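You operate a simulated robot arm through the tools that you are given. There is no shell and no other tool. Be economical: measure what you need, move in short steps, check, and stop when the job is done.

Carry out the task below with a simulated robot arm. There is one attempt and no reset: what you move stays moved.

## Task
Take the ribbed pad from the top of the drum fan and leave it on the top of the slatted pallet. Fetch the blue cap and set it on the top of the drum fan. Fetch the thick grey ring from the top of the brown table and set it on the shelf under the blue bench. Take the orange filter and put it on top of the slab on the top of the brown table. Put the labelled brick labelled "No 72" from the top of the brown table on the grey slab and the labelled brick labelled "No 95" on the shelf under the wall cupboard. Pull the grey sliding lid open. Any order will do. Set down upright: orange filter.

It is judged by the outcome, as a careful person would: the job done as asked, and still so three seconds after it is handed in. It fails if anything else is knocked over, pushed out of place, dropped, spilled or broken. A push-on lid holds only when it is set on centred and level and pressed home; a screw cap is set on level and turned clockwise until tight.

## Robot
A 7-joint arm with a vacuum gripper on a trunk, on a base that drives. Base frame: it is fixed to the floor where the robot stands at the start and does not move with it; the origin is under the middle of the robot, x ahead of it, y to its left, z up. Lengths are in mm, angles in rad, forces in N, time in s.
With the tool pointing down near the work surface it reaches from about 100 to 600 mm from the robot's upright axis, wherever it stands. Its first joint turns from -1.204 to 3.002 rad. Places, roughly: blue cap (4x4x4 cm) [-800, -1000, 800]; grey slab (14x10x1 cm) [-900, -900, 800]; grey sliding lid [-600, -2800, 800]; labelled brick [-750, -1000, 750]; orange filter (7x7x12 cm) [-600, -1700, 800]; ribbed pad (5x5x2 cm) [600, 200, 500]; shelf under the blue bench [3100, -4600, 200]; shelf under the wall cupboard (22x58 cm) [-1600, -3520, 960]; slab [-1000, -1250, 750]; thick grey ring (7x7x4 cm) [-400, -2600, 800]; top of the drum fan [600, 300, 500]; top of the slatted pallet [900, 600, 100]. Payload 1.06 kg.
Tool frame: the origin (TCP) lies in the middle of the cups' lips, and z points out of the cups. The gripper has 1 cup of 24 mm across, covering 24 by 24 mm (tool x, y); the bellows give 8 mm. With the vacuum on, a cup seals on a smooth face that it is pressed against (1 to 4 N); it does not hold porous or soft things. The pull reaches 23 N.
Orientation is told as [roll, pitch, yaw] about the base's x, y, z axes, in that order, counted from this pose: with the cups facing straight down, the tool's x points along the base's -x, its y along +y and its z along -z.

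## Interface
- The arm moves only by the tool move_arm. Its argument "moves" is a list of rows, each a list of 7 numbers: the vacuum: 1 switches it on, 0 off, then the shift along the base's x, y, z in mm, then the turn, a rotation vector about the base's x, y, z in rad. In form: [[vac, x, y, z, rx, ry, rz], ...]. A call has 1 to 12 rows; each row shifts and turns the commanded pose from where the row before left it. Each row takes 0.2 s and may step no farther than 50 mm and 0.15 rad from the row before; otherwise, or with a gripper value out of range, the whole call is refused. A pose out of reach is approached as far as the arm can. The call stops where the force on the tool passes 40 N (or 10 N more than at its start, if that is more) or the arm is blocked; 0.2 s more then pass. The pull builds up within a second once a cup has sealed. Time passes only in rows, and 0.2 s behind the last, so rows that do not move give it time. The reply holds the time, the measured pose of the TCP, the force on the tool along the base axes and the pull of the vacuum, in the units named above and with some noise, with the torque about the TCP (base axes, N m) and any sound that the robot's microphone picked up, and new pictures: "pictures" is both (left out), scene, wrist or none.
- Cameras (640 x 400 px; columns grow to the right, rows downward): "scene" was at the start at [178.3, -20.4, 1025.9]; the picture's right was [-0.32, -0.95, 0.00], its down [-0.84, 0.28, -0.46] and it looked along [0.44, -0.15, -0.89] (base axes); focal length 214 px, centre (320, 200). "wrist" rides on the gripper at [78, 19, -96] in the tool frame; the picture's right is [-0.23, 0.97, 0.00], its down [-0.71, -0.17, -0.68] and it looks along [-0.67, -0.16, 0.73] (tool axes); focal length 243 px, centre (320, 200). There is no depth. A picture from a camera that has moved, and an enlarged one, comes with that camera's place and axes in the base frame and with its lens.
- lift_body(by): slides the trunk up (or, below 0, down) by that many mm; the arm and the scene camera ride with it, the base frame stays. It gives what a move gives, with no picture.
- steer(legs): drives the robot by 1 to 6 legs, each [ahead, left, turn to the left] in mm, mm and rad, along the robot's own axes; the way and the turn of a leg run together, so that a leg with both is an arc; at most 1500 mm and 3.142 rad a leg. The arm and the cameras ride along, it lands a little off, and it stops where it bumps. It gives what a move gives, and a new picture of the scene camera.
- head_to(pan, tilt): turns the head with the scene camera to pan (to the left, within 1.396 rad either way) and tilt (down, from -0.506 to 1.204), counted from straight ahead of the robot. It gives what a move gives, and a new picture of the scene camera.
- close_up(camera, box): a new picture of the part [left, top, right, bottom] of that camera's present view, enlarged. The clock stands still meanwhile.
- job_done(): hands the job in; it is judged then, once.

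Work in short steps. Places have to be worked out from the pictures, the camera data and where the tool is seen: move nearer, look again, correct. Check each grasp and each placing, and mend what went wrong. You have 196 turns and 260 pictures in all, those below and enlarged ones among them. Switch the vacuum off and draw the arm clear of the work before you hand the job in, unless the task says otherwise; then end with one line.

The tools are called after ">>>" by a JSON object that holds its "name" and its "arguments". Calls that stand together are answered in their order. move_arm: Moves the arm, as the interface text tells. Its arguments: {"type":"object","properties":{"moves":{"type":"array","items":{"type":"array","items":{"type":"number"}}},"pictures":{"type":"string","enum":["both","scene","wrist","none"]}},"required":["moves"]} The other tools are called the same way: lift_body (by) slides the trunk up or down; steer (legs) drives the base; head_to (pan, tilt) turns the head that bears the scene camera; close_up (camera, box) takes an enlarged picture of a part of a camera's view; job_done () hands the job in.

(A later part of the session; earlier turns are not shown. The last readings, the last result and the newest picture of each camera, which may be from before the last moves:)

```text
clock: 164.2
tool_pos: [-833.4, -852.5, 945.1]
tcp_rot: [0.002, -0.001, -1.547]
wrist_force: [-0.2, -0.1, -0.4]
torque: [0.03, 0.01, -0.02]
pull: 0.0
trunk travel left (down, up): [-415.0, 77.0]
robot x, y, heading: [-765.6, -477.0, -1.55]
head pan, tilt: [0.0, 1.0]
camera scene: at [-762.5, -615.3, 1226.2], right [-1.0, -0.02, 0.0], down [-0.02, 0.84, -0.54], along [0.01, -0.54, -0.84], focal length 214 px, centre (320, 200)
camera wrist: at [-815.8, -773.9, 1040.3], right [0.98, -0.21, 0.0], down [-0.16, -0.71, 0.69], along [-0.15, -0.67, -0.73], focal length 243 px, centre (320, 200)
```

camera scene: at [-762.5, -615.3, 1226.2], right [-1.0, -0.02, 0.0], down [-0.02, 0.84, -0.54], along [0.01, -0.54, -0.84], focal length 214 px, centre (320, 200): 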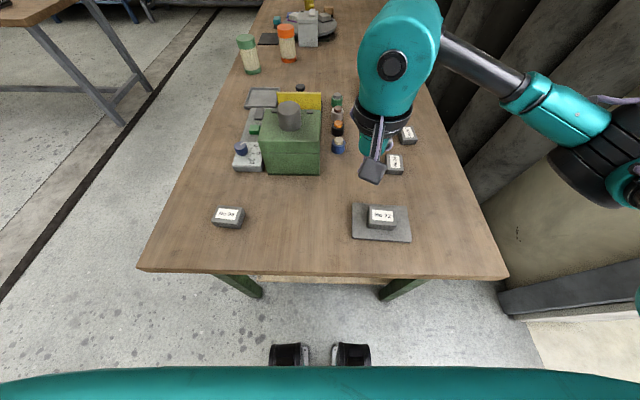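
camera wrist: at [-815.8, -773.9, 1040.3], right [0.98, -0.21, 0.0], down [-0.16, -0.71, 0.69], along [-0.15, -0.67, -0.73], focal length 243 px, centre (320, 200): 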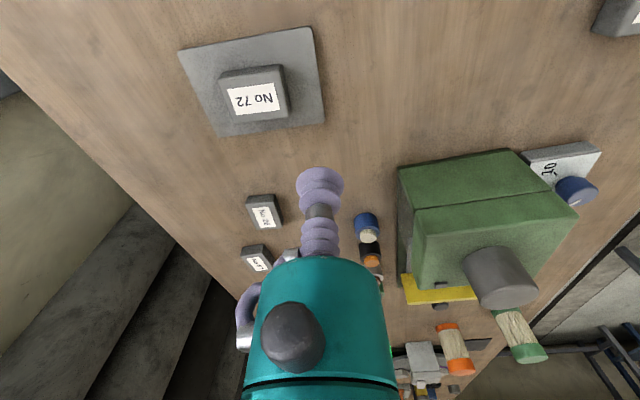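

No 72 is on the slab. Next No 95 at about (-539, -860); move above it.

>>> {"name": "move_arm", "arguments": {"moves": [[0, 42, 0, 0, 0, 0, 0], [0, 42, 0, 0, 0, 0, 0], [0, 42, 0, 0, 0, 0, 0], [0, 42, 0, 0, 0, 0, 0], [0, 42, 0, 0, 0, 0, 0], [0, 42, -3, -20, 0, 0, 0], [0, 42, -4, -20, 0, 0, 0], [0, 0, 0, -40, 0, 0, 0], [0, 0, 0, -10, 0, 0, 0], [0, 0, 0, 0, 0, 0, 0]], "pictures": "both"}}

```text
clock: 166.4
tool_pos: [-538.9, -860.1, 853.2]
tcp_rot: [0.005, -0.001, -1.547]
wrist_force: [0.5, 0.2, 0.5]
torque: [0.0, -0.01, -0.01]
pull: 0.0
trunk travel left (down, up): [-415.0, 77.0]
robot x, y, heading: [-765.7, -480.2, -1.547]
head pan, tilt: [0.0, 1.0]
camera scene: at [-763.1, -615.2, 1226.2], right [-1.0, -0.02, 0.0], down [-0.02, 0.84, -0.54], along [0.01, -0.54, -0.84], focal length 214 px, centre (320, 200)
camera wrist: at [-522.7, -780.9, 949.8], right [0.98, -0.21, 0.0], down [-0.16, -0.71, 0.69], along [-0.14, -0.67, -0.73], focal length 243 px, centre (320, 200)
```

scene: 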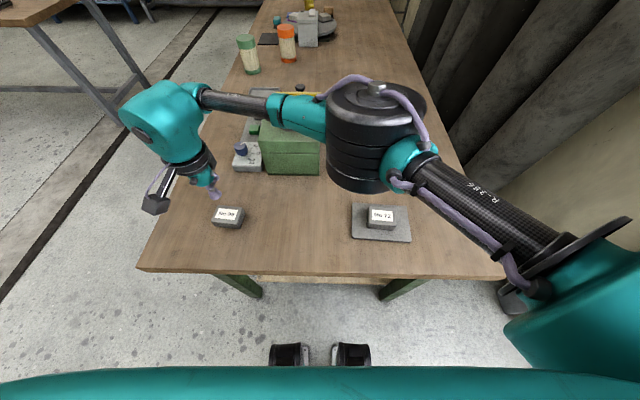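
wrist: 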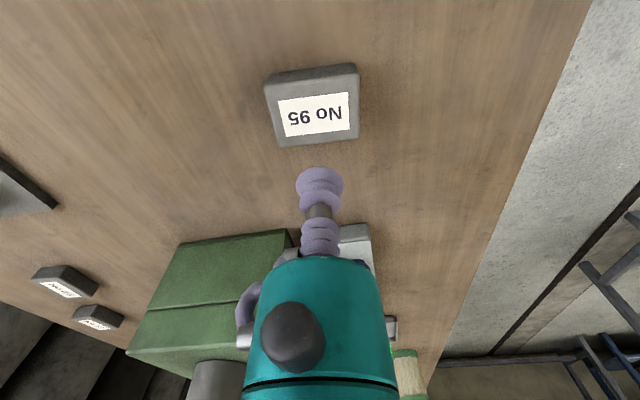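

Wrist view puts the brick centre at (-539, -848). Shift and descend with vacuum.

>>> {"name": "move_arm", "arguments": {"moves": [[1, 0, 11, -30, 0, 0, 0], [1, 0, 0, -32, 0, 0, 0], [1, 0, 0, -5, 0, 0, 0], [1, 0, 0, -4, 0, 0, 0], [1, 0, 0, -2, 0, 0, 0], [1, 0, 0, 0, 0, 0, 0], [1, 0, 0, 0, 0, 0, 0]], "pictures": "wrist"}}

```text
clock: 168.0
tool_pos: [-539.5, -849.7, 781.4]
tcp_rot: [0.003, -0.001, -1.548]
wrist_force: [4.8, -5.0, 16.2]
torque: [0.07, 0.02, 0.0]
pull: 23.0
trunk travel left (down, up): [-415.0, 77.0]
robot x, y, heading: [-765.6, -474.7, -1.546]
head pan, tilt: [0.0, 1.0]
camera wrist: at [-522.9, -769.5, 877.1], right [0.98, -0.21, 0.0], down [-0.16, -0.71, 0.69], along [-0.14, -0.67, -0.73], focal length 243 px, centre (320, 200)
```

wrist: 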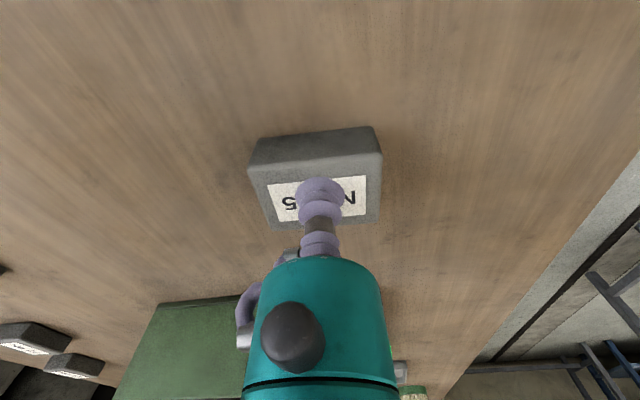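

Sealed. Lift and retract, then drive round the table's +x side toward the wall cupboard.

>>> {"name": "move_arm", "arguments": {"moves": [[1, 0, 0, 20, 0, 0, 0], [1, 0, 0, 45, 0, 0, 0], [1, 0, 0, 45, 0, 0, 0], [1, -30, 0, 35, 0, 0, 0], [1, -45, 0, 20, 0, 0, 0], [1, -45, 0, 20, 0, 0, 0], [1, -40, 0, 20, 0, 0, 0], [1, -30, 0, 20, 0, 0, 0]], "pictures": "wrist"}}

>>> {"name": "steer", "arguments": {"legs": [[-230, 0, 0], [0, 790, 0], [1400, 0, 0]]}}

>>> {"name": "head_to", "arguments": {"pan": -0.3, "tilt": 0.45}}

```text
clock: 169.8
tool_pos: [-730.7, -848.9, 1007.7]
tcp_rot: [0.002, -0.001, -1.546]
wrist_force: [0.4, 0.3, -1.9]
torque: [0.0, 0.0, -0.01]
pull: 23.6
trunk travel left (down, up): [-415.0, 77.0]
robot x, y, heading: [-764.5, -475.9, -1.548]
head pan, tilt: [0.0, 1.0]
camera wrist: at [-714.5, -769.8, 1102.9], right [0.98, -0.21, 0.0], down [-0.16, -0.71, 0.69], along [-0.14, -0.67, -0.73], focal length 243 px, centre (320, 200)
```

wrist: 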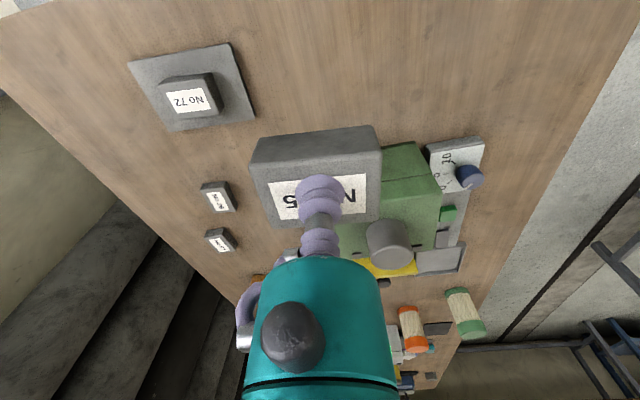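

```text
clock: 178.3
tool_pos: [55.6, -603.0, 1006.7]
tcp_rot: [0.002, -0.003, -1.55]
wrist_force: [0.4, 0.3, -0.6]
torque: [-0.01, 0.01, -0.04]
pull: 23.0
trunk travel left (down, up): [-415.0, 77.0]
robot x, y, heading: [19.9, -232.3, -1.549]
head pan, tilt: [0.0, 1.0]
stopped in leg 2: the robot was blocked; the commanded pose is now the measured one
camera scene: at [22.9, -367.8, 1226.2], right [-1.0, -0.02, 0.0], down [-0.02, 0.84, -0.54], along [0.01, -0.54, -0.84], focal length 214 px, centre (320, 200)
```

scene: 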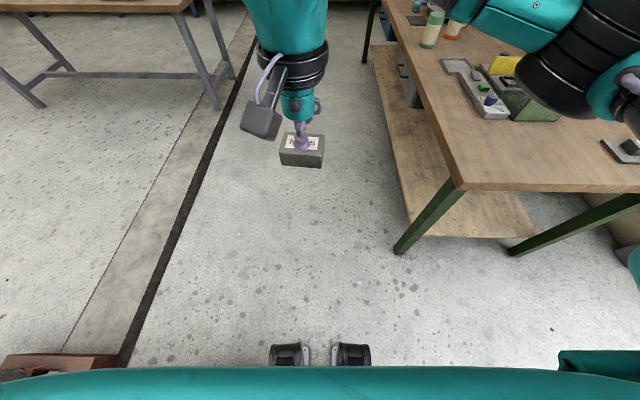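

```text
clock: 179.2
tool_pos: [55.5, -602.2, 1005.9]
tcp_rot: [0.002, -0.001, -1.55]
wrist_force: [0.1, -1.2, -1.3]
torque: [0.0, 0.02, 0.0]
pull: 23.4
trunk travel left (down, up): [-415.0, 77.0]
robot x, y, heading: [20.3, -233.5, -1.547]
head pan, tilt: [-0.3, 0.45]
camera scene: at [-3.8, -386.5, 1271.7], right [-0.96, 0.28, 0.0], down [0.12, 0.42, -0.9], along [-0.25, -0.87, -0.44], focal length 214 px, centre (320, 200)
```

scene: 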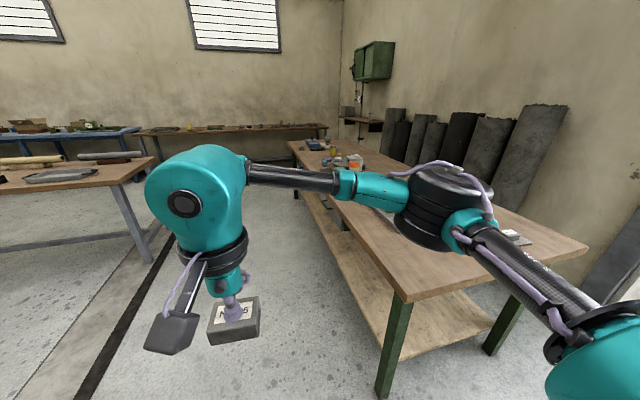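

The base was blocked near (20, -232) — perhaps by the jerrycan on the left. I back off to the right and check it.

>>> {"name": "steer", "arguments": {"legs": [[0, -60, 0]]}}

>>> {"name": "head_to", "arguments": {"pan": 1.39, "tilt": 0.9}}

```text
clock: 180.4
tool_pos: [-3.4, -603.6, 1007.1]
tcp_rot: [0.001, -0.001, -1.55]
wrist_force: [-0.5, -0.7, 0.0]
torque: [0.0, -0.03, -0.01]
pull: 23.3
trunk travel left (down, up): [-415.0, 77.0]
robot x, y, heading: [-38.4, -231.5, -1.546]
head pan, tilt: [-0.3, 0.45]
camera scene: at [-63.5, -387.7, 1271.8], right [-0.96, 0.28, 0.0], down [0.12, 0.42, -0.9], along [-0.25, -0.87, -0.44], focal length 214 px, centre (320, 200)
```

scene: 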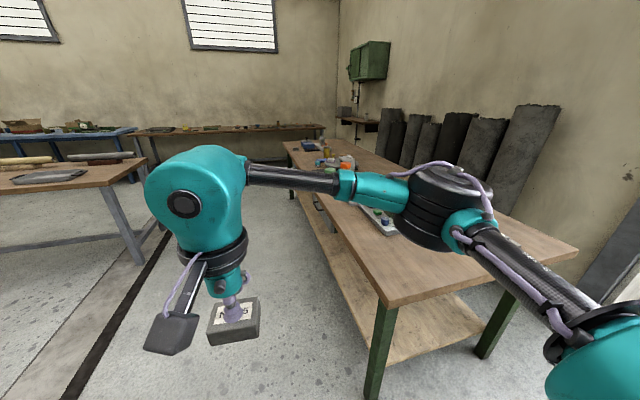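

```text
clock: 182.2
tool_pos: [-2.5, -603.6, 1006.2]
tcp_rot: [0.001, -0.001, -1.55]
wrist_force: [0.3, -1.0, -1.1]
torque: [-0.03, 0.02, -0.03]
pull: 22.9
trunk travel left (down, up): [-415.0, 77.0]
robot x, y, heading: [-39.7, -230.9, -1.551]
head pan, tilt: [1.389, 0.901]
camera scene: at [36.8, -311.5, 1233.5], right [-0.16, -0.99, 0.0], down [-0.77, 0.13, -0.62], along [0.61, -0.1, -0.78], focal length 214 px, centre (320, 200)
```

scene: 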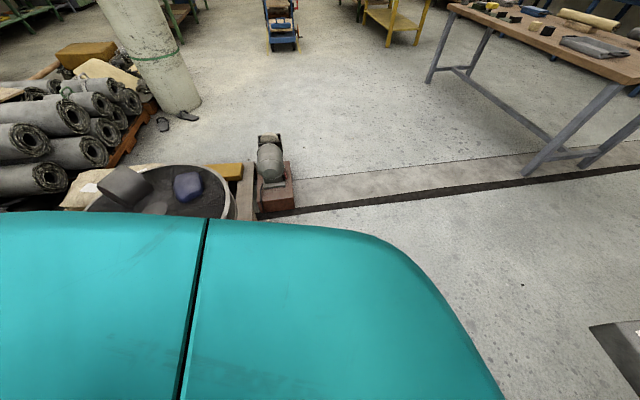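

The jerrycan is hidden by my body. I move 330 right to see it.

>>> {"name": "steer", "arguments": {"legs": [[0, -340, 0]]}}

```text
clock: 185.7
tool_pos: [-340.3, -610.2, 1006.1]
tcp_rot: [0.003, -0.002, -1.548]
wrist_force: [0.3, 0.0, -1.2]
torque: [-0.03, 0.02, -0.02]
pull: 23.5
trunk travel left (down, up): [-415.0, 77.0]
robot x, y, heading: [-369.9, -238.8, -1.543]
head pan, tilt: [1.389, 0.901]
camera scene: at [-299.9, -318.6, 1233.5], right [-0.16, -0.99, 0.0], down [-0.77, 0.12, -0.62], along [0.61, -0.1, -0.78], focal length 214 px, centre (320, 200)
```

scene: 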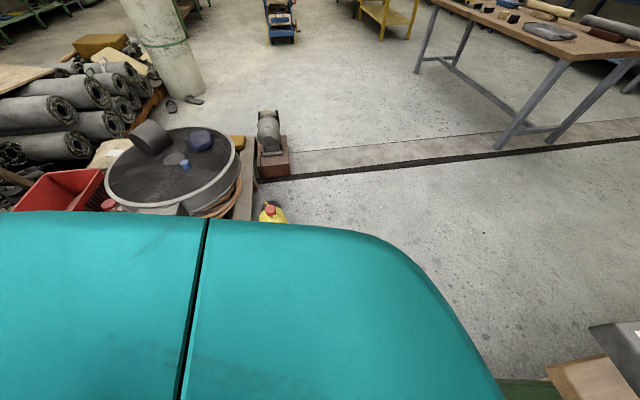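

The jerrycan is unmoved (cap still at (370,-168)). Continue: left, then along the table's +x side.

>>> {"name": "steer", "arguments": {"legs": [[0, 325, 0], [1450, 0, 0]]}}

>>> {"name": "head_to", "arguments": {"pan": -0.5, "tilt": 0.5}}

```text
clock: 195.9
tool_pos: [6.5, -2048.7, 1006.2]
tcp_rot: [0.002, -0.002, -1.558]
wrist_force: [0.1, -0.4, -1.6]
torque: [-0.02, -0.01, 0.03]
pull: 23.2
trunk travel left (down, up): [-415.0, 77.0]
robot x, y, heading: [-24.8, -1673.7, -1.56]
head pan, tilt: [1.389, 0.901]
camera scene: at [50.1, -1757.6, 1233.4], right [-0.17, -0.99, 0.0], down [-0.77, 0.13, -0.62], along [0.61, -0.1, -0.78], focal length 214 px, centre (320, 200)
```

scene: 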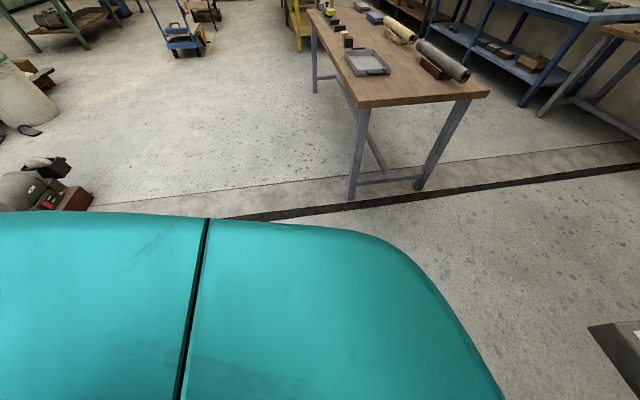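

```text
clock: 197.8
tool_pos: [7.5, -2048.5, 1006.7]
tcp_rot: [0.002, -0.003, -1.559]
wrist_force: [-0.2, -0.3, -0.6]
torque: [-0.02, 0.0, -0.04]
pull: 22.9
trunk travel left (down, up): [-415.0, 77.0]
robot x, y, heading: [-24.7, -1675.1, -1.561]
head pan, tilt: [-0.499, 0.499]
camera scene: at [-66.8, -1825.3, 1267.3], right [-0.88, 0.47, 0.0], down [0.22, 0.42, -0.88], along [-0.41, -0.78, -0.48], focal length 214 px, centre (320, 200)
```

scene: 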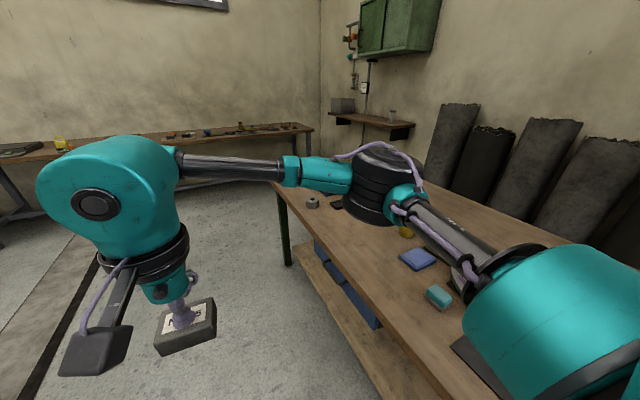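

Path looks clear. Drive past the table end to y≈-3520, turn to face -x, and look.

>>> {"name": "steer", "arguments": {"legs": [[1200, 0, 0], [645, 0, 0], [0, 0, -1.58]]}}

>>> {"name": "head_to", "arguments": {"pan": 0.0, "tilt": 0.45}}

```text
clock: 210.9
tool_pos: [-371.8, -3548.7, 1007.7]
tcp_rot: [0.003, -0.001, 3.133]
wrist_force: [-0.1, 0.2, -0.6]
torque: [0.05, 0.01, 0.0]
pull: 22.9
trunk travel left (down, up): [-415.0, 77.0]
robot x, y, heading: [1.4, -3526.5, 3.132]
head pan, tilt: [-0.499, 0.499]
camera scene: at [-147.8, -3480.1, 1267.3], right [0.49, 0.87, 0.0], down [0.42, -0.23, -0.88], along [-0.77, 0.43, -0.48], focal length 214 px, centre (320, 200)
```

scene: 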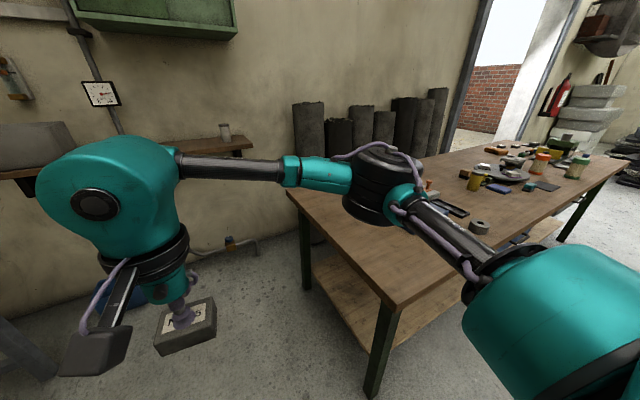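

```text
clock: 211.9
tool_pos: [-372.0, -3548.9, 1006.9]
tcp_rot: [0.003, -0.001, 3.134]
wrist_force: [-1.1, -0.5, -1.9]
torque: [0.01, 0.01, 0.0]
pull: 23.0
trunk travel left (down, up): [-415.0, 77.0]
robot x, y, heading: [-1.7, -3528.4, 3.132]
head pan, tilt: [0.0, 0.45]
camera scene: at [-160.3, -3523.4, 1271.8], right [0.01, 1.0, 0.0], down [0.44, 0.0, -0.9], along [-0.9, 0.01, -0.44], focal length 214 px, centre (320, 200)
```

scene: 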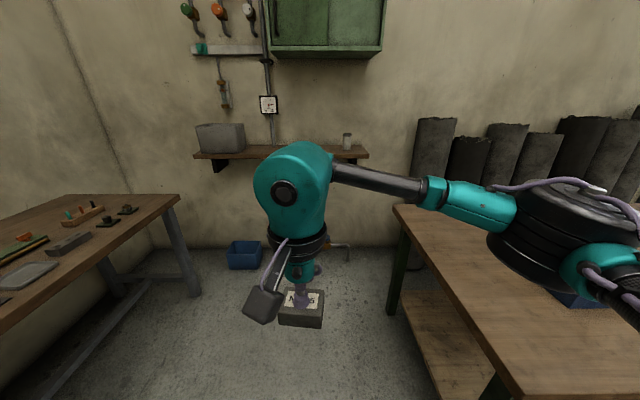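

Shelf is ahead with a grey block on the left and a small jar on the right. I approach 750 mm and look again.

>>> {"name": "steer", "arguments": {"legs": [[750, 0, 0]]}}

>>> {"name": "close_up", "arguments": {"camera": "wrist", "box": [0, 0, 640, 400]}}

```text
clock: 215.9
tool_pos: [-1125.4, -3535.9, 1007.1]
tcp_rot: [0.003, -0.002, 3.127]
wrist_force: [0.7, 0.6, -1.2]
torque: [0.02, 0.0, 0.02]
pull: 22.9
trunk travel left (down, up): [-415.0, 77.0]
robot x, y, heading: [-750.2, -3517.6, 3.121]
head pan, tilt: [0.0, 0.45]
camera scene: at [-912.5, -3512.2, 1271.7], right [0.02, 1.0, 0.0], down [0.44, -0.01, -0.9], along [-0.9, 0.02, -0.44], focal length 214 px, centre (320, 200)
```

scene: 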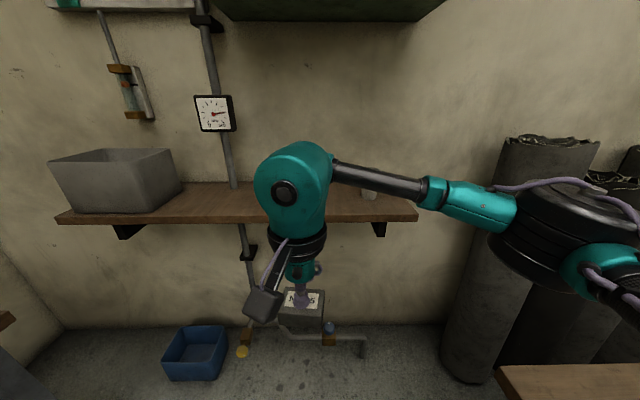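

```text
1.00 times, centred on (320, 200) of wrist (not enlarged: the box is as wide or as high as the picture)
camera zoom: at [-1047.3, -3554.5, 1102.5], right [-0.25, -0.97, 0.0], down [-0.7, 0.18, 0.69], along [-0.66, 0.17, -0.73], focal length 243 px, centre (320, 200)
```

zoom: 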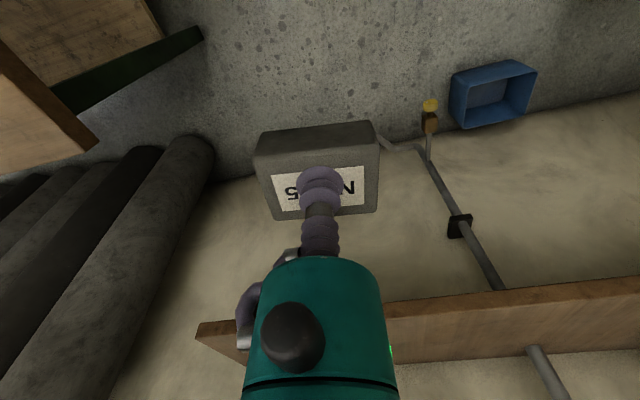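

Shelf top is around z≈945, front edge x≈-1510, jar near (-1600,-3327). I raise the trunk and approach for placing at about (-1590, -3530).

>>> {"name": "lift_body", "arguments": {"by": 75}}

>>> {"name": "steer", "arguments": {"legs": [[320, 0, 0]]}}

>>> {"name": "head_to", "arguments": {"pan": 0.0, "tilt": 0.7}}

```text
clock: 217.1
tool_pos: [-1124.9, -3534.9, 1081.1]
tcp_rot: [0.002, 0.0, 3.125]
wrist_force: [0.8, 0.4, -0.8]
torque: [-0.02, 0.0, 0.0]
pull: 23.0
trunk travel left (down, up): [-490.0, 2.0]
robot x, y, heading: [-750.2, -3516.0, 3.127]
head pan, tilt: [0.0, 0.45]
```

```text
clock: 219.2
tool_pos: [-1442.4, -3531.4, 1081.3]
tcp_rot: [0.001, 0.0, 3.13]
wrist_force: [-0.5, 0.2, -1.6]
torque: [0.0, 0.02, 0.02]
pull: 23.2
trunk travel left (down, up): [-490.0, 2.0]
robot x, y, heading: [-1069.2, -3511.3, 3.124]
head pan, tilt: [0.0, 0.45]
camera scene: at [-1166.9, -3508.7, 1355.1], right [0.01, 1.0, 0.0], down [0.44, -0.01, -0.9], along [-0.9, 0.01, -0.44], focal length 214 px, centre (320, 200)
```

scene: 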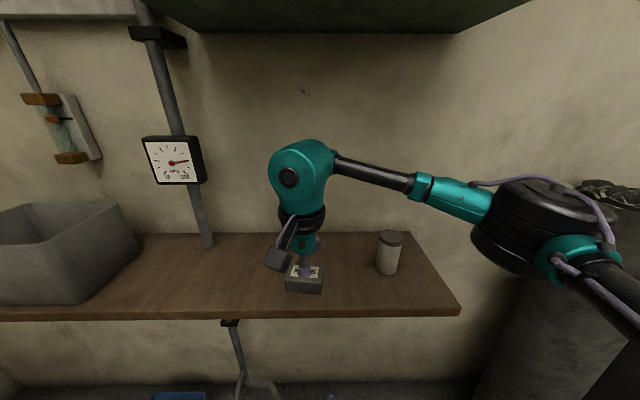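

```text
clock: 220.0
tool_pos: [-1442.3, -3531.5, 1082.9]
tcp_rot: [0.002, -0.002, 3.129]
wrist_force: [-0.3, 0.6, -0.6]
torque: [0.01, -0.01, -0.01]
pull: 22.5
trunk travel left (down, up): [-490.0, 2.0]
robot x, y, heading: [-1067.9, -3512.1, 3.124]
head pan, tilt: [0.0, 0.7]
camera scene: at [-1159.3, -3508.8, 1333.0], right [0.01, 1.0, 0.0], down [0.64, -0.01, -0.77], along [-0.77, 0.01, -0.64], focal length 214 px, centre (320, 200)
```

scene: 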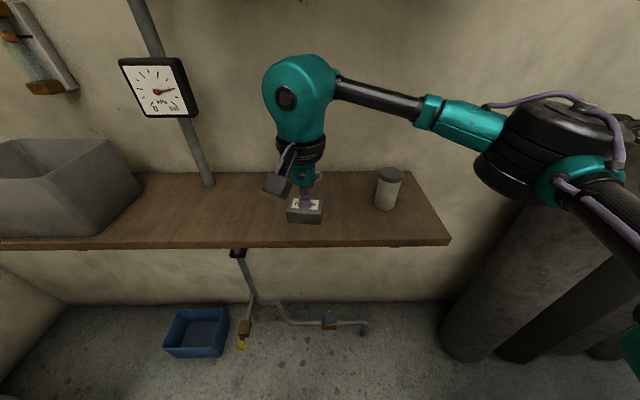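

Extend over the shelf to x≈-1600 and look with both cameras.

>>> {"name": "move_arm", "arguments": {"moves": [[1, -40, 0, 0, 0, 0, 0], [1, -40, 0, 0, 0, 0, 0], [1, -40, 0, 0, 0, 0, 0], [1, -35, 0, 0, 0, 0, 0], [1, 0, 0, -35, 0, 0, 0], [1, 0, 0, 0, 0, 0, 0]]}}

```text
clock: 221.4
tool_pos: [-1596.7, -3531.7, 1046.8]
tcp_rot: [0.0, -0.002, 3.13]
wrist_force: [0.2, -0.4, -0.9]
torque: [0.02, 0.0, -0.01]
pull: 22.5
trunk travel left (down, up): [-490.0, 2.0]
robot x, y, heading: [-1069.1, -3511.7, 3.122]
head pan, tilt: [0.0, 0.7]
camera scene: at [-1159.1, -3509.0, 1333.0], right [0.01, 1.0, 0.0], down [0.64, -0.01, -0.77], along [-0.76, 0.01, -0.64], focal length 214 px, centre (320, 200)
camera wrist: at [-1519.3, -3550.9, 1143.1], right [-0.25, -0.97, 0.0], down [-0.7, 0.18, 0.69], along [-0.67, 0.17, -0.73], focal length 243 px, centre (320, 200)
```

scene: 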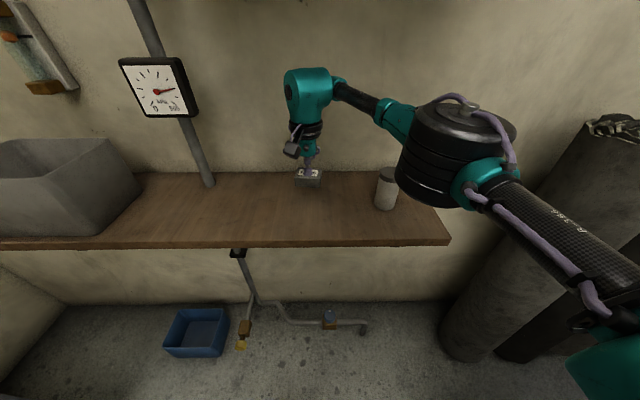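
wrist: 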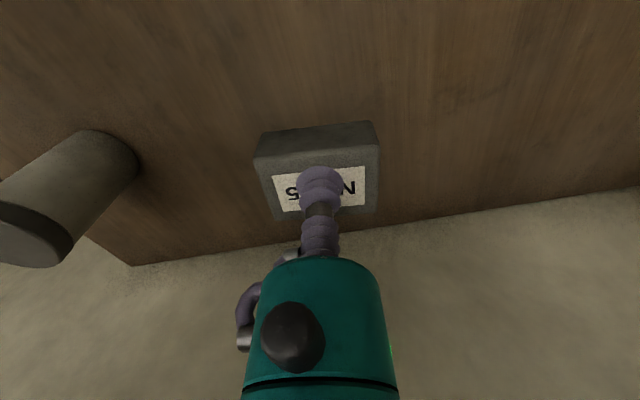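

Well inside the shelf. Lower to near contact.

>>> {"name": "move_arm", "arguments": {"moves": [[1, 0, 0, -40, 0, 0, 0], [1, 0, 0, -10, 0, 0, 0], [1, 0, 0, -3, 0, 0, 0], [1, 0, 0, -3, 0, 0, 0], [1, 0, 0, -3, 0, 0, 0], [1, 0, 0, 0, 0, 0, 0]], "pictures": "wrist"}}

```text
clock: 222.8
tool_pos: [-1596.6, -3532.6, 987.6]
tcp_rot: [0.002, -0.002, 3.13]
wrist_force: [0.7, 0.2, -0.7]
torque: [0.01, 0.0, 0.05]
pull: 22.7
trunk travel left (down, up): [-490.0, 2.0]
robot x, y, heading: [-1068.2, -3512.8, 3.128]
head pan, tilt: [0.0, 0.7]
camera wrist: at [-1519.9, -3550.4, 1083.4], right [-0.25, -0.97, 0.0], down [-0.7, 0.18, 0.69], along [-0.66, 0.17, -0.73], focal length 243 px, centre (320, 200)
```

wrist: 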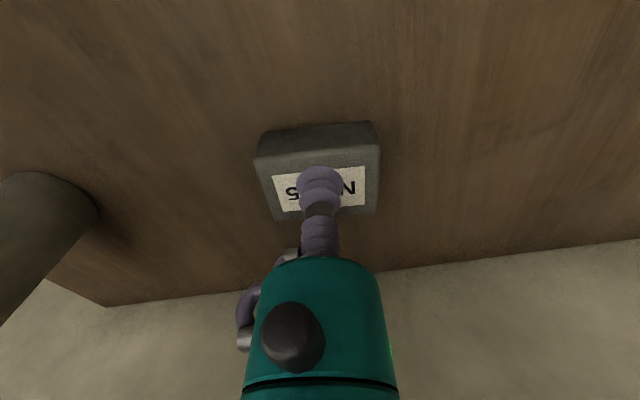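

>>> {"name": "move_arm", "arguments": {"moves": [[1, 0, 0, -3, 0, 0, 0], [1, 0, 0, -3, 0, 0, 0], [1, 0, 0, -2, 0, 0, 0], [1, 0, 0, 0, 0, 0, 0]], "pictures": "none"}}

```text
clock: 223.8
tool_pos: [-1597.7, -3531.5, 979.7]
tcp_rot: [0.002, -0.002, 3.129]
wrist_force: [-0.4, -0.3, 1.3]
torque: [-0.01, -0.01, -0.03]
pull: 23.0
trunk travel left (down, up): [-490.0, 2.0]
robot x, y, heading: [-1071.9, -3511.3, 3.129]
head pan, tilt: [0.0, 0.7]
```

>>> {"name": "move_arm", "arguments": {"moves": [[1, 0, 0, -2, 0, 0, 0], [1, 0, 0, -2, 0, 0, 0], [1, 0, 0, 0, 0, 0, 0]], "pictures": "none"}}

```text
clock: 224.6
tool_pos: [-1598.0, -3531.3, 978.1]
tcp_rot: [0.004, -0.005, 3.128]
wrist_force: [-4.5, 0.5, 16.5]
torque: [0.01, -0.07, 0.0]
pull: 22.5
trunk travel left (down, up): [-490.0, 2.0]
robot x, y, heading: [-1070.9, -3509.8, 3.127]
head pan, tilt: [0.0, 0.7]
```

Contact made. Release, rise, and retract.

>>> {"name": "move_arm", "arguments": {"moves": [[0, 0, 0, 1, 0, 0, 0], [0, 0, 0, 0, 0, 0, 0], [0, 0, 0, 0, 0, 0, 0], [0, 0, 0, 0, 0, 0, 0], [0, 0, 0, 6, 0, 0, 0], [0, 0, 0, 40, 0, 0, 0], [0, 0, 0, 45, 0, 0, 0], [0, 40, 0, 15, 0, 0, 0], [0, 45, 0, 0, 0, 0, 0], [0, 45, 0, 0, 0, 0, 0], [0, 45, 0, 0, 0, 0, 0]], "pictures": "scene"}}

```text
clock: 227.0
tool_pos: [-1420.7, -3530.9, 1084.2]
tcp_rot: [0.001, -0.001, 3.128]
wrist_force: [-1.3, 1.1, -0.1]
torque: [0.01, -0.02, -0.02]
pull: 0.1
trunk travel left (down, up): [-490.0, 2.0]
robot x, y, heading: [-1072.4, -3512.7, 3.13]
head pan, tilt: [0.0, 0.7]
camera scene: at [-1158.9, -3508.8, 1333.0], right [0.01, 1.0, 0.0], down [0.64, -0.01, -0.77], along [-0.77, 0.01, -0.64], focal length 214 px, centre (320, 200)
```

scene: 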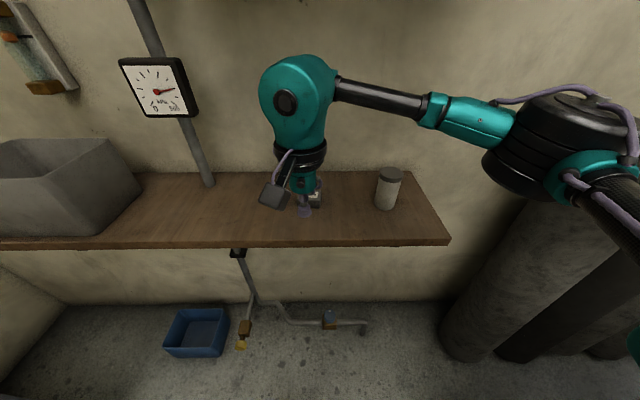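

Back off and move to the table's far part, at about (0, -2700), facing -x.

>>> {"name": "steer", "arguments": {"legs": [[-1080, 0, 0], [0, -815, 0]]}}

>>> {"name": "head_to", "arguments": {"pan": 0.0, "tilt": 1.0}}

```text
clock: 239.7
tool_pos: [-322.5, -2733.4, 1083.4]
tcp_rot: [0.0, 0.0, 3.121]
wrist_force: [0.0, 0.3, 0.0]
torque: [-0.01, 0.0, -0.01]
pull: 0.1
trunk travel left (down, up): [-490.0, 2.0]
robot x, y, heading: [28.9, -2715.3, 3.125]
head pan, tilt: [0.0, 0.7]
camera scene: at [-60.6, -2712.1, 1333.0], right [0.02, 1.0, 0.0], down [0.64, -0.01, -0.76], along [-0.76, 0.02, -0.64], focal length 214 px, centre (320, 200)
```

scene: 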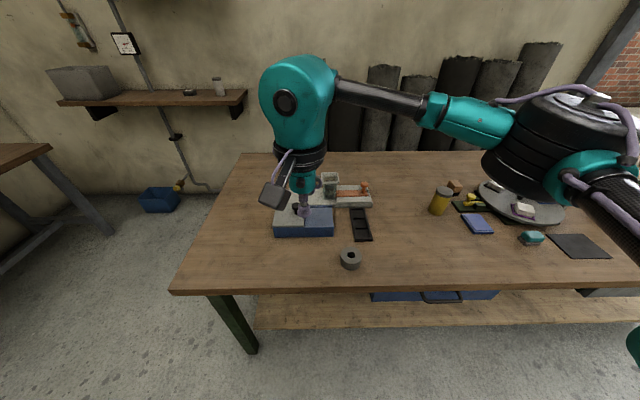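

```text
clock: 240.5
tool_pos: [-321.5, -2733.6, 1083.8]
tcp_rot: [0.001, -0.004, 3.125]
wrist_force: [0.6, -1.5, 0.2]
torque: [-0.01, 0.0, -0.02]
pull: 0.1
trunk travel left (down, up): [-490.0, 2.0]
robot x, y, heading: [29.7, -2710.9, 3.123]
head pan, tilt: [0.0, 1.0]
camera scene: at [-45.3, -2712.5, 1309.7], right [0.02, 1.0, 0.0], down [0.84, -0.02, -0.54], along [-0.54, 0.01, -0.84], focal length 214 px, centre (320, 200)
```

scene: 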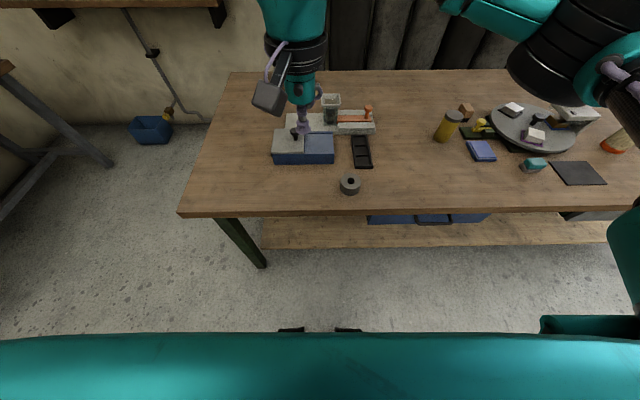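

No 95 is on the shelf. Now a close look at the blue box with the grey lid and the ring.

>>> {"name": "close_up", "arguments": {"camera": "scene", "box": [250, 80, 400, 210]}}

>>> {"name": "close_up", "arguments": {"camera": "wrist", "box": [0, 0, 640, 400]}}

```text
3.08 times, centred on (325, 145) of scene
camera zoom: at [-45.3, -2712.5, 1309.7], right [0.02, 1.0, 0.0], down [0.84, -0.02, -0.54], along [-0.54, 0.01, -0.84], focal length 660 px, centre (305, 369)
```

zoom: 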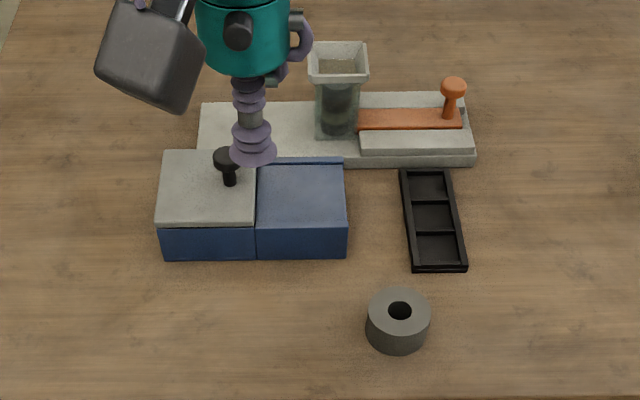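

```text
1.00 times, centred on (320, 200) of wrist (not enlarged: the box is as wide or as high as the picture)
camera zoom: at [-244.9, -2752.8, 1179.2], right [-0.25, -0.97, 0.0], down [-0.7, 0.19, 0.69], along [-0.66, 0.17, -0.73], focal length 243 px, centre (320, 200)
```

zoom: 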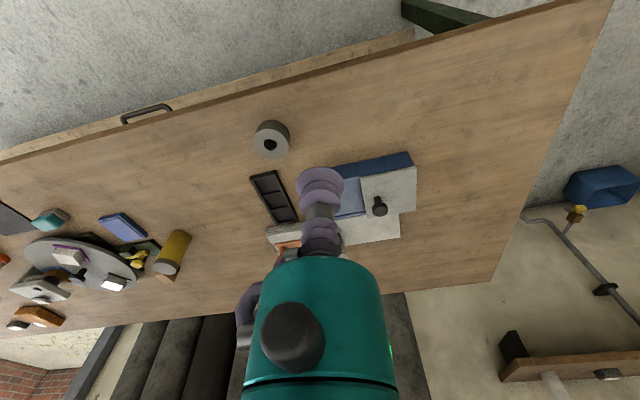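

The lid's grey top with black knob sits on the left half of the blue box. I get closer to inspect which way it slides.

>>> {"name": "steer", "arguments": {"legs": [[130, 60, 0]]}}

>>> {"name": "lift_body", "arguments": {"by": -75}}

>>> {"name": "move_arm", "arguments": {"moves": [[0, 0, 20, -40, 0, 0, 0], [0, 0, 20, -30, 0, 0, 0], [0, 0, 0, 0, 0, 0, 0]]}}

```text
clock: 241.8
tool_pos: [-454.4, -2791.3, 1083.0]
tcp_rot: [0.002, 0.001, 3.123]
wrist_force: [0.2, 0.4, 0.0]
torque: [-0.01, 0.0, -0.03]
pull: 0.0
trunk travel left (down, up): [-490.0, 2.0]
robot x, y, heading: [-104.2, -2772.6, 3.124]
head pan, tilt: [0.0, 1.0]
camera scene: at [-177.5, -2770.8, 1309.5], right [0.02, 1.0, 0.0], down [0.84, -0.02, -0.54], along [-0.54, 0.01, -0.84], focal length 214 px, centre (320, 200)
```

scene: 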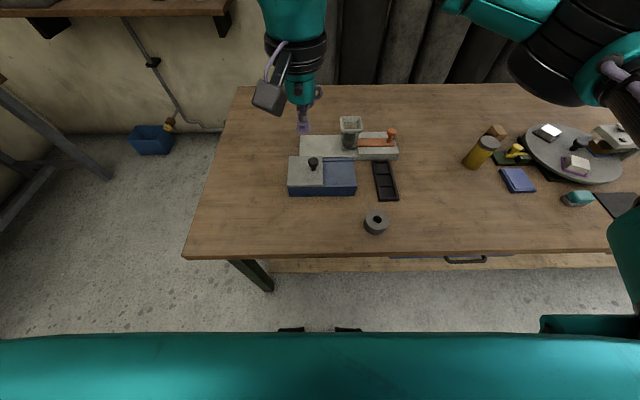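

```text
clock: 242.9
tool_pos: [-454.4, -2791.1, 1007.3]
tcp_rot: [0.001, -0.003, 3.122]
wrist_force: [0.6, -0.3, -0.3]
torque: [0.0, 0.02, 0.01]
pull: 0.0
trunk travel left (down, up): [-415.0, 77.0]
robot x, y, heading: [-105.6, -2772.6, 3.121]
head pan, tilt: [0.0, 1.0]
```

```text
clock: 243.7
tool_pos: [-453.8, -2751.5, 939.3]
tcp_rot: [0.001, -0.002, 3.125]
wrist_force: [-1.2, 0.1, -0.9]
torque: [0.0, 0.01, 0.01]
pull: 0.0
trunk travel left (down, up): [-415.0, 77.0]
robot x, y, heading: [-103.3, -2771.7, 3.123]
head pan, tilt: [0.0, 1.0]
camera scene: at [-240.7, -2769.2, 1226.3], right [0.02, 1.0, 0.0], down [0.84, -0.02, -0.54], along [-0.54, 0.01, -0.84], focal length 214 px, centre (320, 200)
camera wrist: at [-377.1, -2771.4, 1034.2], right [-0.25, -0.97, 0.0], down [-0.7, 0.19, 0.69], along [-0.66, 0.17, -0.73], focal length 243 px, centre (320, 200)
```

scene: 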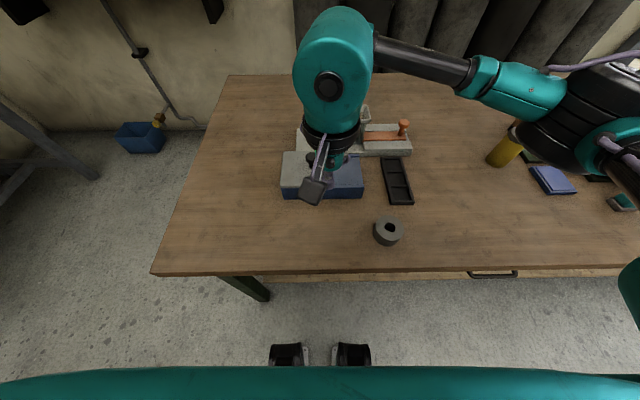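
wrist: 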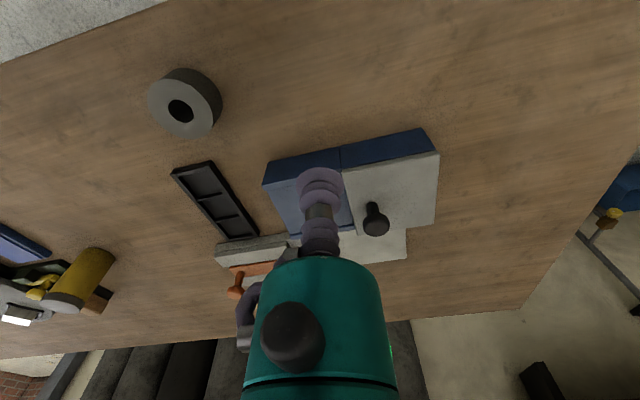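

>>> {"name": "close_up", "arguments": {"camera": "wrist", "box": [240, 110, 460, 248]}}

>>> {"name": "move_arm", "arguments": {"moves": [[0, 0, 45, 0, 0, 0, 0], [0, 0, 45, 0, 0, 0, 0], [0, 0, 45, 0, 0, 0, 0], [0, 0, 0, 0, 0, 0, 0]], "pictures": "none"}}

>>> {"name": "close_up", "arguments": {"camera": "scene", "box": [255, 125, 415, 255]}}

```text
2.90 times, centred on (350, 179) of wrist
camera zoom: at [-377.1, -2771.4, 1034.2], right [-0.25, -0.97, 0.0], down [-0.7, 0.19, 0.69], along [-0.66, 0.17, -0.73], focal length 703 px, centre (233, 261)
```

zoom: 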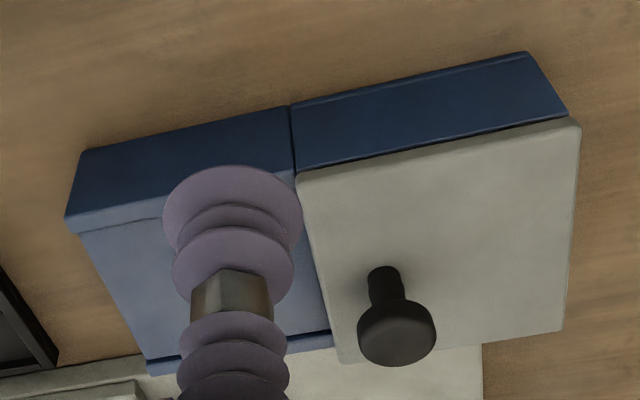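

```text
clock: 244.7
tool_pos: [-453.6, -2615.3, 938.9]
tcp_rot: [0.002, -0.002, 3.125]
wrist_force: [-0.2, 0.7, 0.0]
torque: [-0.04, -0.03, 0.0]
pull: 0.0
trunk travel left (down, up): [-415.0, 77.0]
robot x, y, heading: [-101.0, -2769.8, 3.125]
head pan, tilt: [0.0, 1.0]
```

```text
3.08 times, centred on (335, 190) of scene
camera zoom: at [-240.8, -2769.3, 1226.2], right [0.02, 1.0, 0.0], down [0.84, -0.02, -0.54], along [-0.54, 0.01, -0.84], focal length 660 px, centre (274, 231)
```

zoom: 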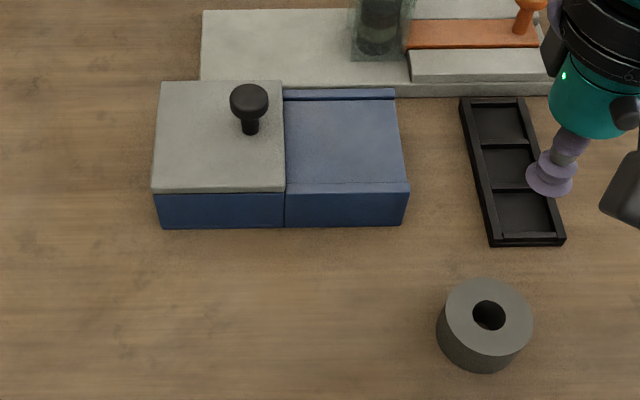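

The blue half has side rails, so the lid slides right (+y) onto it. I'll put the cup on the lid's flat left part at about (-603, -2834), top z≈806.

>>> {"name": "move_arm", "arguments": {"moves": [[0, -25, -36.5, 0, 0, 0, 0], [0, -25, -36.5, 0, 0, 0, 0], [0, -25, -36.5, 0, 0, 0, 0], [0, -25, -36.5, 0, 0, 0, 0], [0, -25, -36.5, 0, 0, 0, 0], [0, -25, -36.5, 0, 0, 0, 0], [0, 0, 0, -40, 0, 0, 0], [0, 0, 0, -40, 0, 0, 0], [0, 0, 0, 0, 0, 0, 0]]}}

```text
clock: 246.7
tool_pos: [-604.3, -2835.9, 857.6]
tcp_rot: [0.002, -0.002, 3.124]
wrist_force: [-0.5, -0.1, 0.3]
torque: [0.0, 0.02, 0.0]
pull: 0.0
trunk travel left (down, up): [-415.0, 77.0]
robot x, y, heading: [-100.3, -2773.6, 3.121]
head pan, tilt: [0.0, 1.0]
camera scene: at [-240.7, -2769.1, 1226.3], right [0.02, 1.0, 0.0], down [0.84, -0.02, -0.54], along [-0.54, 0.01, -0.84], focal length 214 px, centre (320, 200)
camera wrist: at [-527.1, -2855.3, 953.7], right [-0.25, -0.97, 0.0], down [-0.7, 0.19, 0.69], along [-0.66, 0.17, -0.73], focal length 243 px, centre (320, 200)
```

scene: 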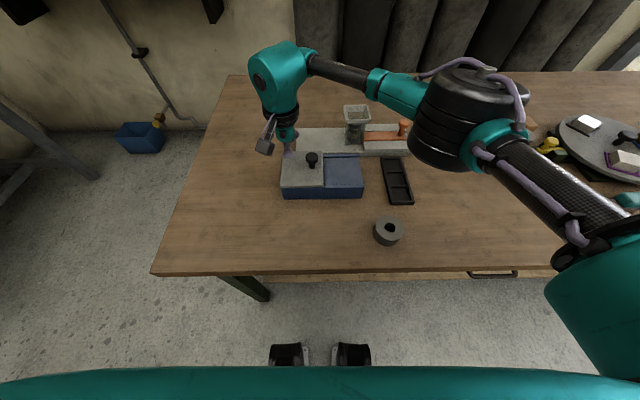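
wrist: 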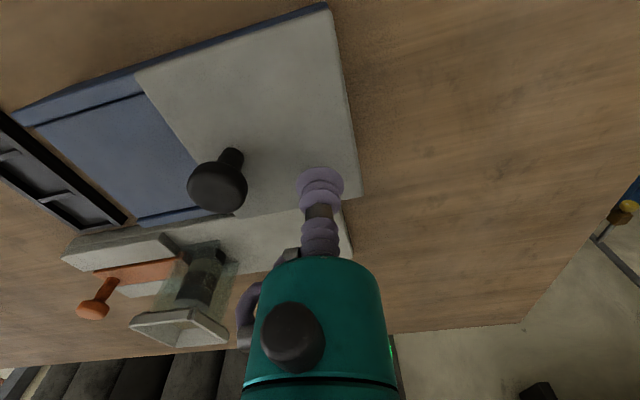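

Cup is over the flat part, 20 mm from the lid's left edge. Shift 4 mm right and press with vacuum.

>>> {"name": "move_arm", "arguments": {"moves": [[1, 0, 4, -35, 0, 0, 0], [1, 0, 0, -10, 0, 0, 0], [1, 0, 0, -4, 0, 0, 0], [1, 0, 0, -4, 0, 0, 0], [1, 0, 0, 0, 0, 0, 0], [1, 0, 0, 0, 0, 0, 0]], "pictures": "none"}}

```text
clock: 247.7
tool_pos: [-605.3, -2833.4, 812.6]
tcp_rot: [0.011, -0.004, 3.122]
wrist_force: [6.3, 5.8, 21.5]
torque: [0.0, 0.02, 0.0]
pull: 23.2
trunk travel left (down, up): [-415.0, 77.0]
robot x, y, heading: [-101.5, -2772.0, 3.121]
head pan, tilt: [0.0, 1.0]
stopped in row 4: the force on the tool passed its limit at 45 N (the readings are from after the stop); the commanded pose is now the measured one
```

Sealed; the lid top was slightly higher than thought. I ease up 4 mm, then slide +y in small steps.

>>> {"name": "move_arm", "arguments": {"moves": [[1, 0, 0, 3, 0, 0, 0], [1, 0, 8, 1, 0, 0, 0], [1, 0, 10, 0, 0, 0, 0], [1, 0, 10, 0, 0, 0, 0], [1, 0, 0, 0, 0, 0, 0]]}}

```text
clock: 248.9
tool_pos: [-604.9, -2803.9, 814.0]
tcp_rot: [0.007, -0.005, 3.122]
wrist_force: [9.6, -0.2, -1.4]
torque: [-0.01, 0.09, 0.01]
pull: 23.1
trunk travel left (down, up): [-415.0, 77.0]
robot x, y, heading: [-104.6, -2771.1, 3.121]
head pan, tilt: [0.0, 1.0]
camera scene: at [-239.9, -2769.1, 1226.2], right [0.02, 1.0, 0.0], down [0.84, -0.02, -0.54], along [-0.54, 0.01, -0.84], focal length 214 px, centre (320, 200)
camera wrist: at [-527.4, -2823.1, 909.9], right [-0.25, -0.97, 0.01], down [-0.7, 0.19, 0.69], along [-0.67, 0.17, -0.73], focal length 243 px, centre (320, 200)
```

scene: 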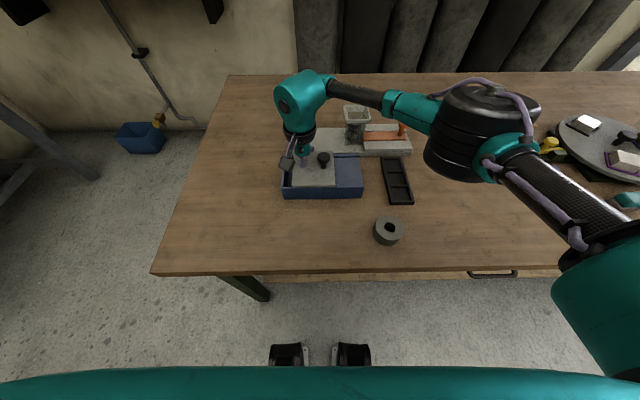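
wrist: 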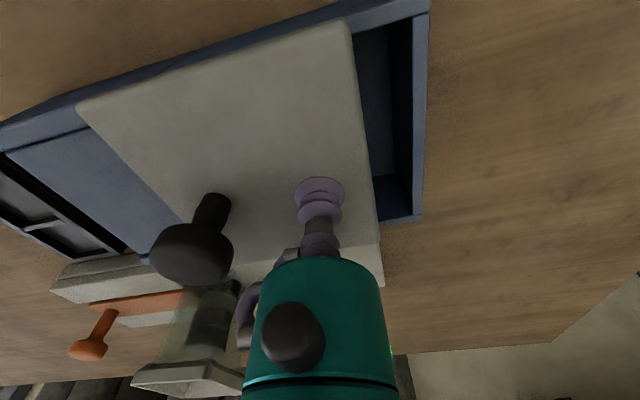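

The lid slides and the opening shows. I continue, relieving the +x side load a bit.

>>> {"name": "move_arm", "arguments": {"moves": [[1, 2, 10, 0, 0, 0, 0], [1, 0, 10, 0, 0, 0, 0], [1, 0, 10, 0, 0, 0, 0], [1, 0, 0, 0, 0, 0, 0]], "pictures": "none"}}

```text
clock: 249.9
tool_pos: [-604.8, -2773.6, 815.2]
tcp_rot: [0.007, -0.007, 3.121]
wrist_force: [-6.6, 0.8, 1.2]
torque: [-0.02, -0.07, -0.03]
pull: 22.6
trunk travel left (down, up): [-415.0, 77.0]
robot x, y, heading: [-104.1, -2771.6, 3.119]
head pan, tilt: [0.0, 1.0]
```

>>> {"name": "move_arm", "arguments": {"moves": [[1, -1, 10, 0, 0, 0, 0], [1, 0, 10, 0, 0, 0, 0], [1, 0, 6, 0, 0, 0, 0], [1, 0, 0, 0, 0, 0, 0]]}}

```text
clock: 250.9
tool_pos: [-605.1, -2748.6, 814.4]
tcp_rot: [0.009, -0.007, 3.123]
wrist_force: [-5.8, -0.5, 7.0]
torque: [-0.02, -0.04, 0.18]
pull: 22.9
trunk travel left (down, up): [-415.0, 77.0]
robot x, y, heading: [-101.5, -2768.4, 3.122]
head pan, tilt: [0.0, 1.0]
camera scene: at [-240.8, -2769.1, 1226.3], right [0.02, 1.0, 0.0], down [0.84, -0.02, -0.54], along [-0.54, 0.01, -0.84], focal length 214 px, centre (320, 200)
camera wrist: at [-527.3, -2767.3, 910.7], right [-0.25, -0.97, 0.01], down [-0.7, 0.19, 0.69], along [-0.67, 0.17, -0.72], focal length 243 px, centre (320, 200)
```

scene: 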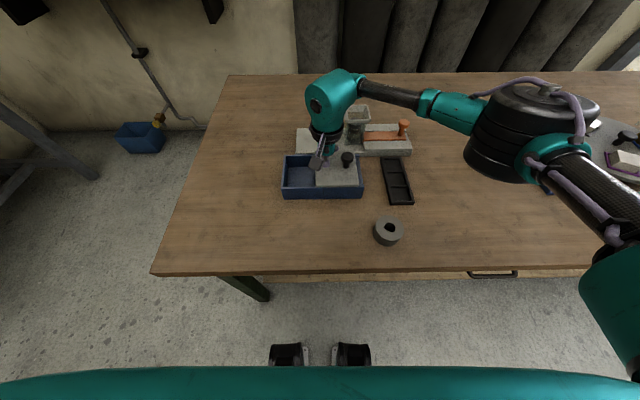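
wrist: 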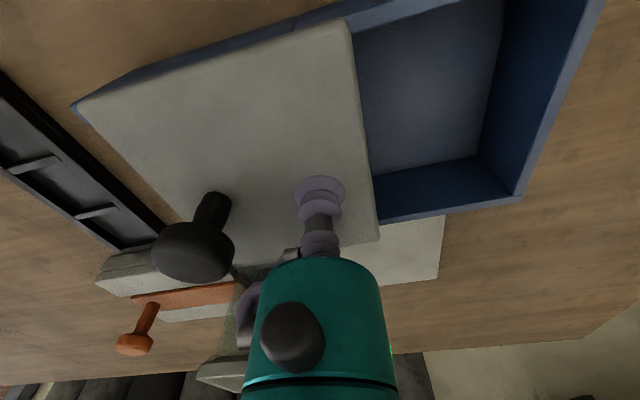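

About 85 mm open, lid nearly at the box's right end. A few mm more until it stops.

>>> {"name": "move_arm", "arguments": {"moves": [[1, 0, 4, 0, 0, 0, 0], [1, 0, 4, 0, 0, 0, 0], [1, 0, 0, 0, 0, 0, 0]], "pictures": "none"}}

>>> {"name": "close_up", "arguments": {"camera": "scene", "box": [255, 125, 415, 255]}}

```text
clock: 251.7
tool_pos: [-606.0, -2739.8, 815.3]
tcp_rot: [0.007, -0.008, 3.121]
wrist_force: [-5.4, -0.1, 9.5]
torque: [0.0, -0.04, 0.08]
pull: 22.1
trunk travel left (down, up): [-415.0, 77.0]
robot x, y, heading: [-105.0, -2773.9, 3.12]
head pan, tilt: [0.0, 1.0]
```

```text
3.08 times, centred on (335, 190) of scene
camera zoom: at [-240.8, -2769.2, 1226.3], right [0.02, 1.0, 0.0], down [0.84, -0.02, -0.54], along [-0.54, 0.01, -0.84], focal length 660 px, centre (274, 231)
```

zoom: 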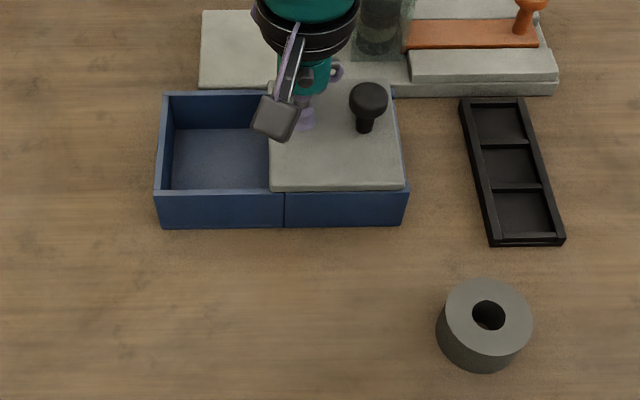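

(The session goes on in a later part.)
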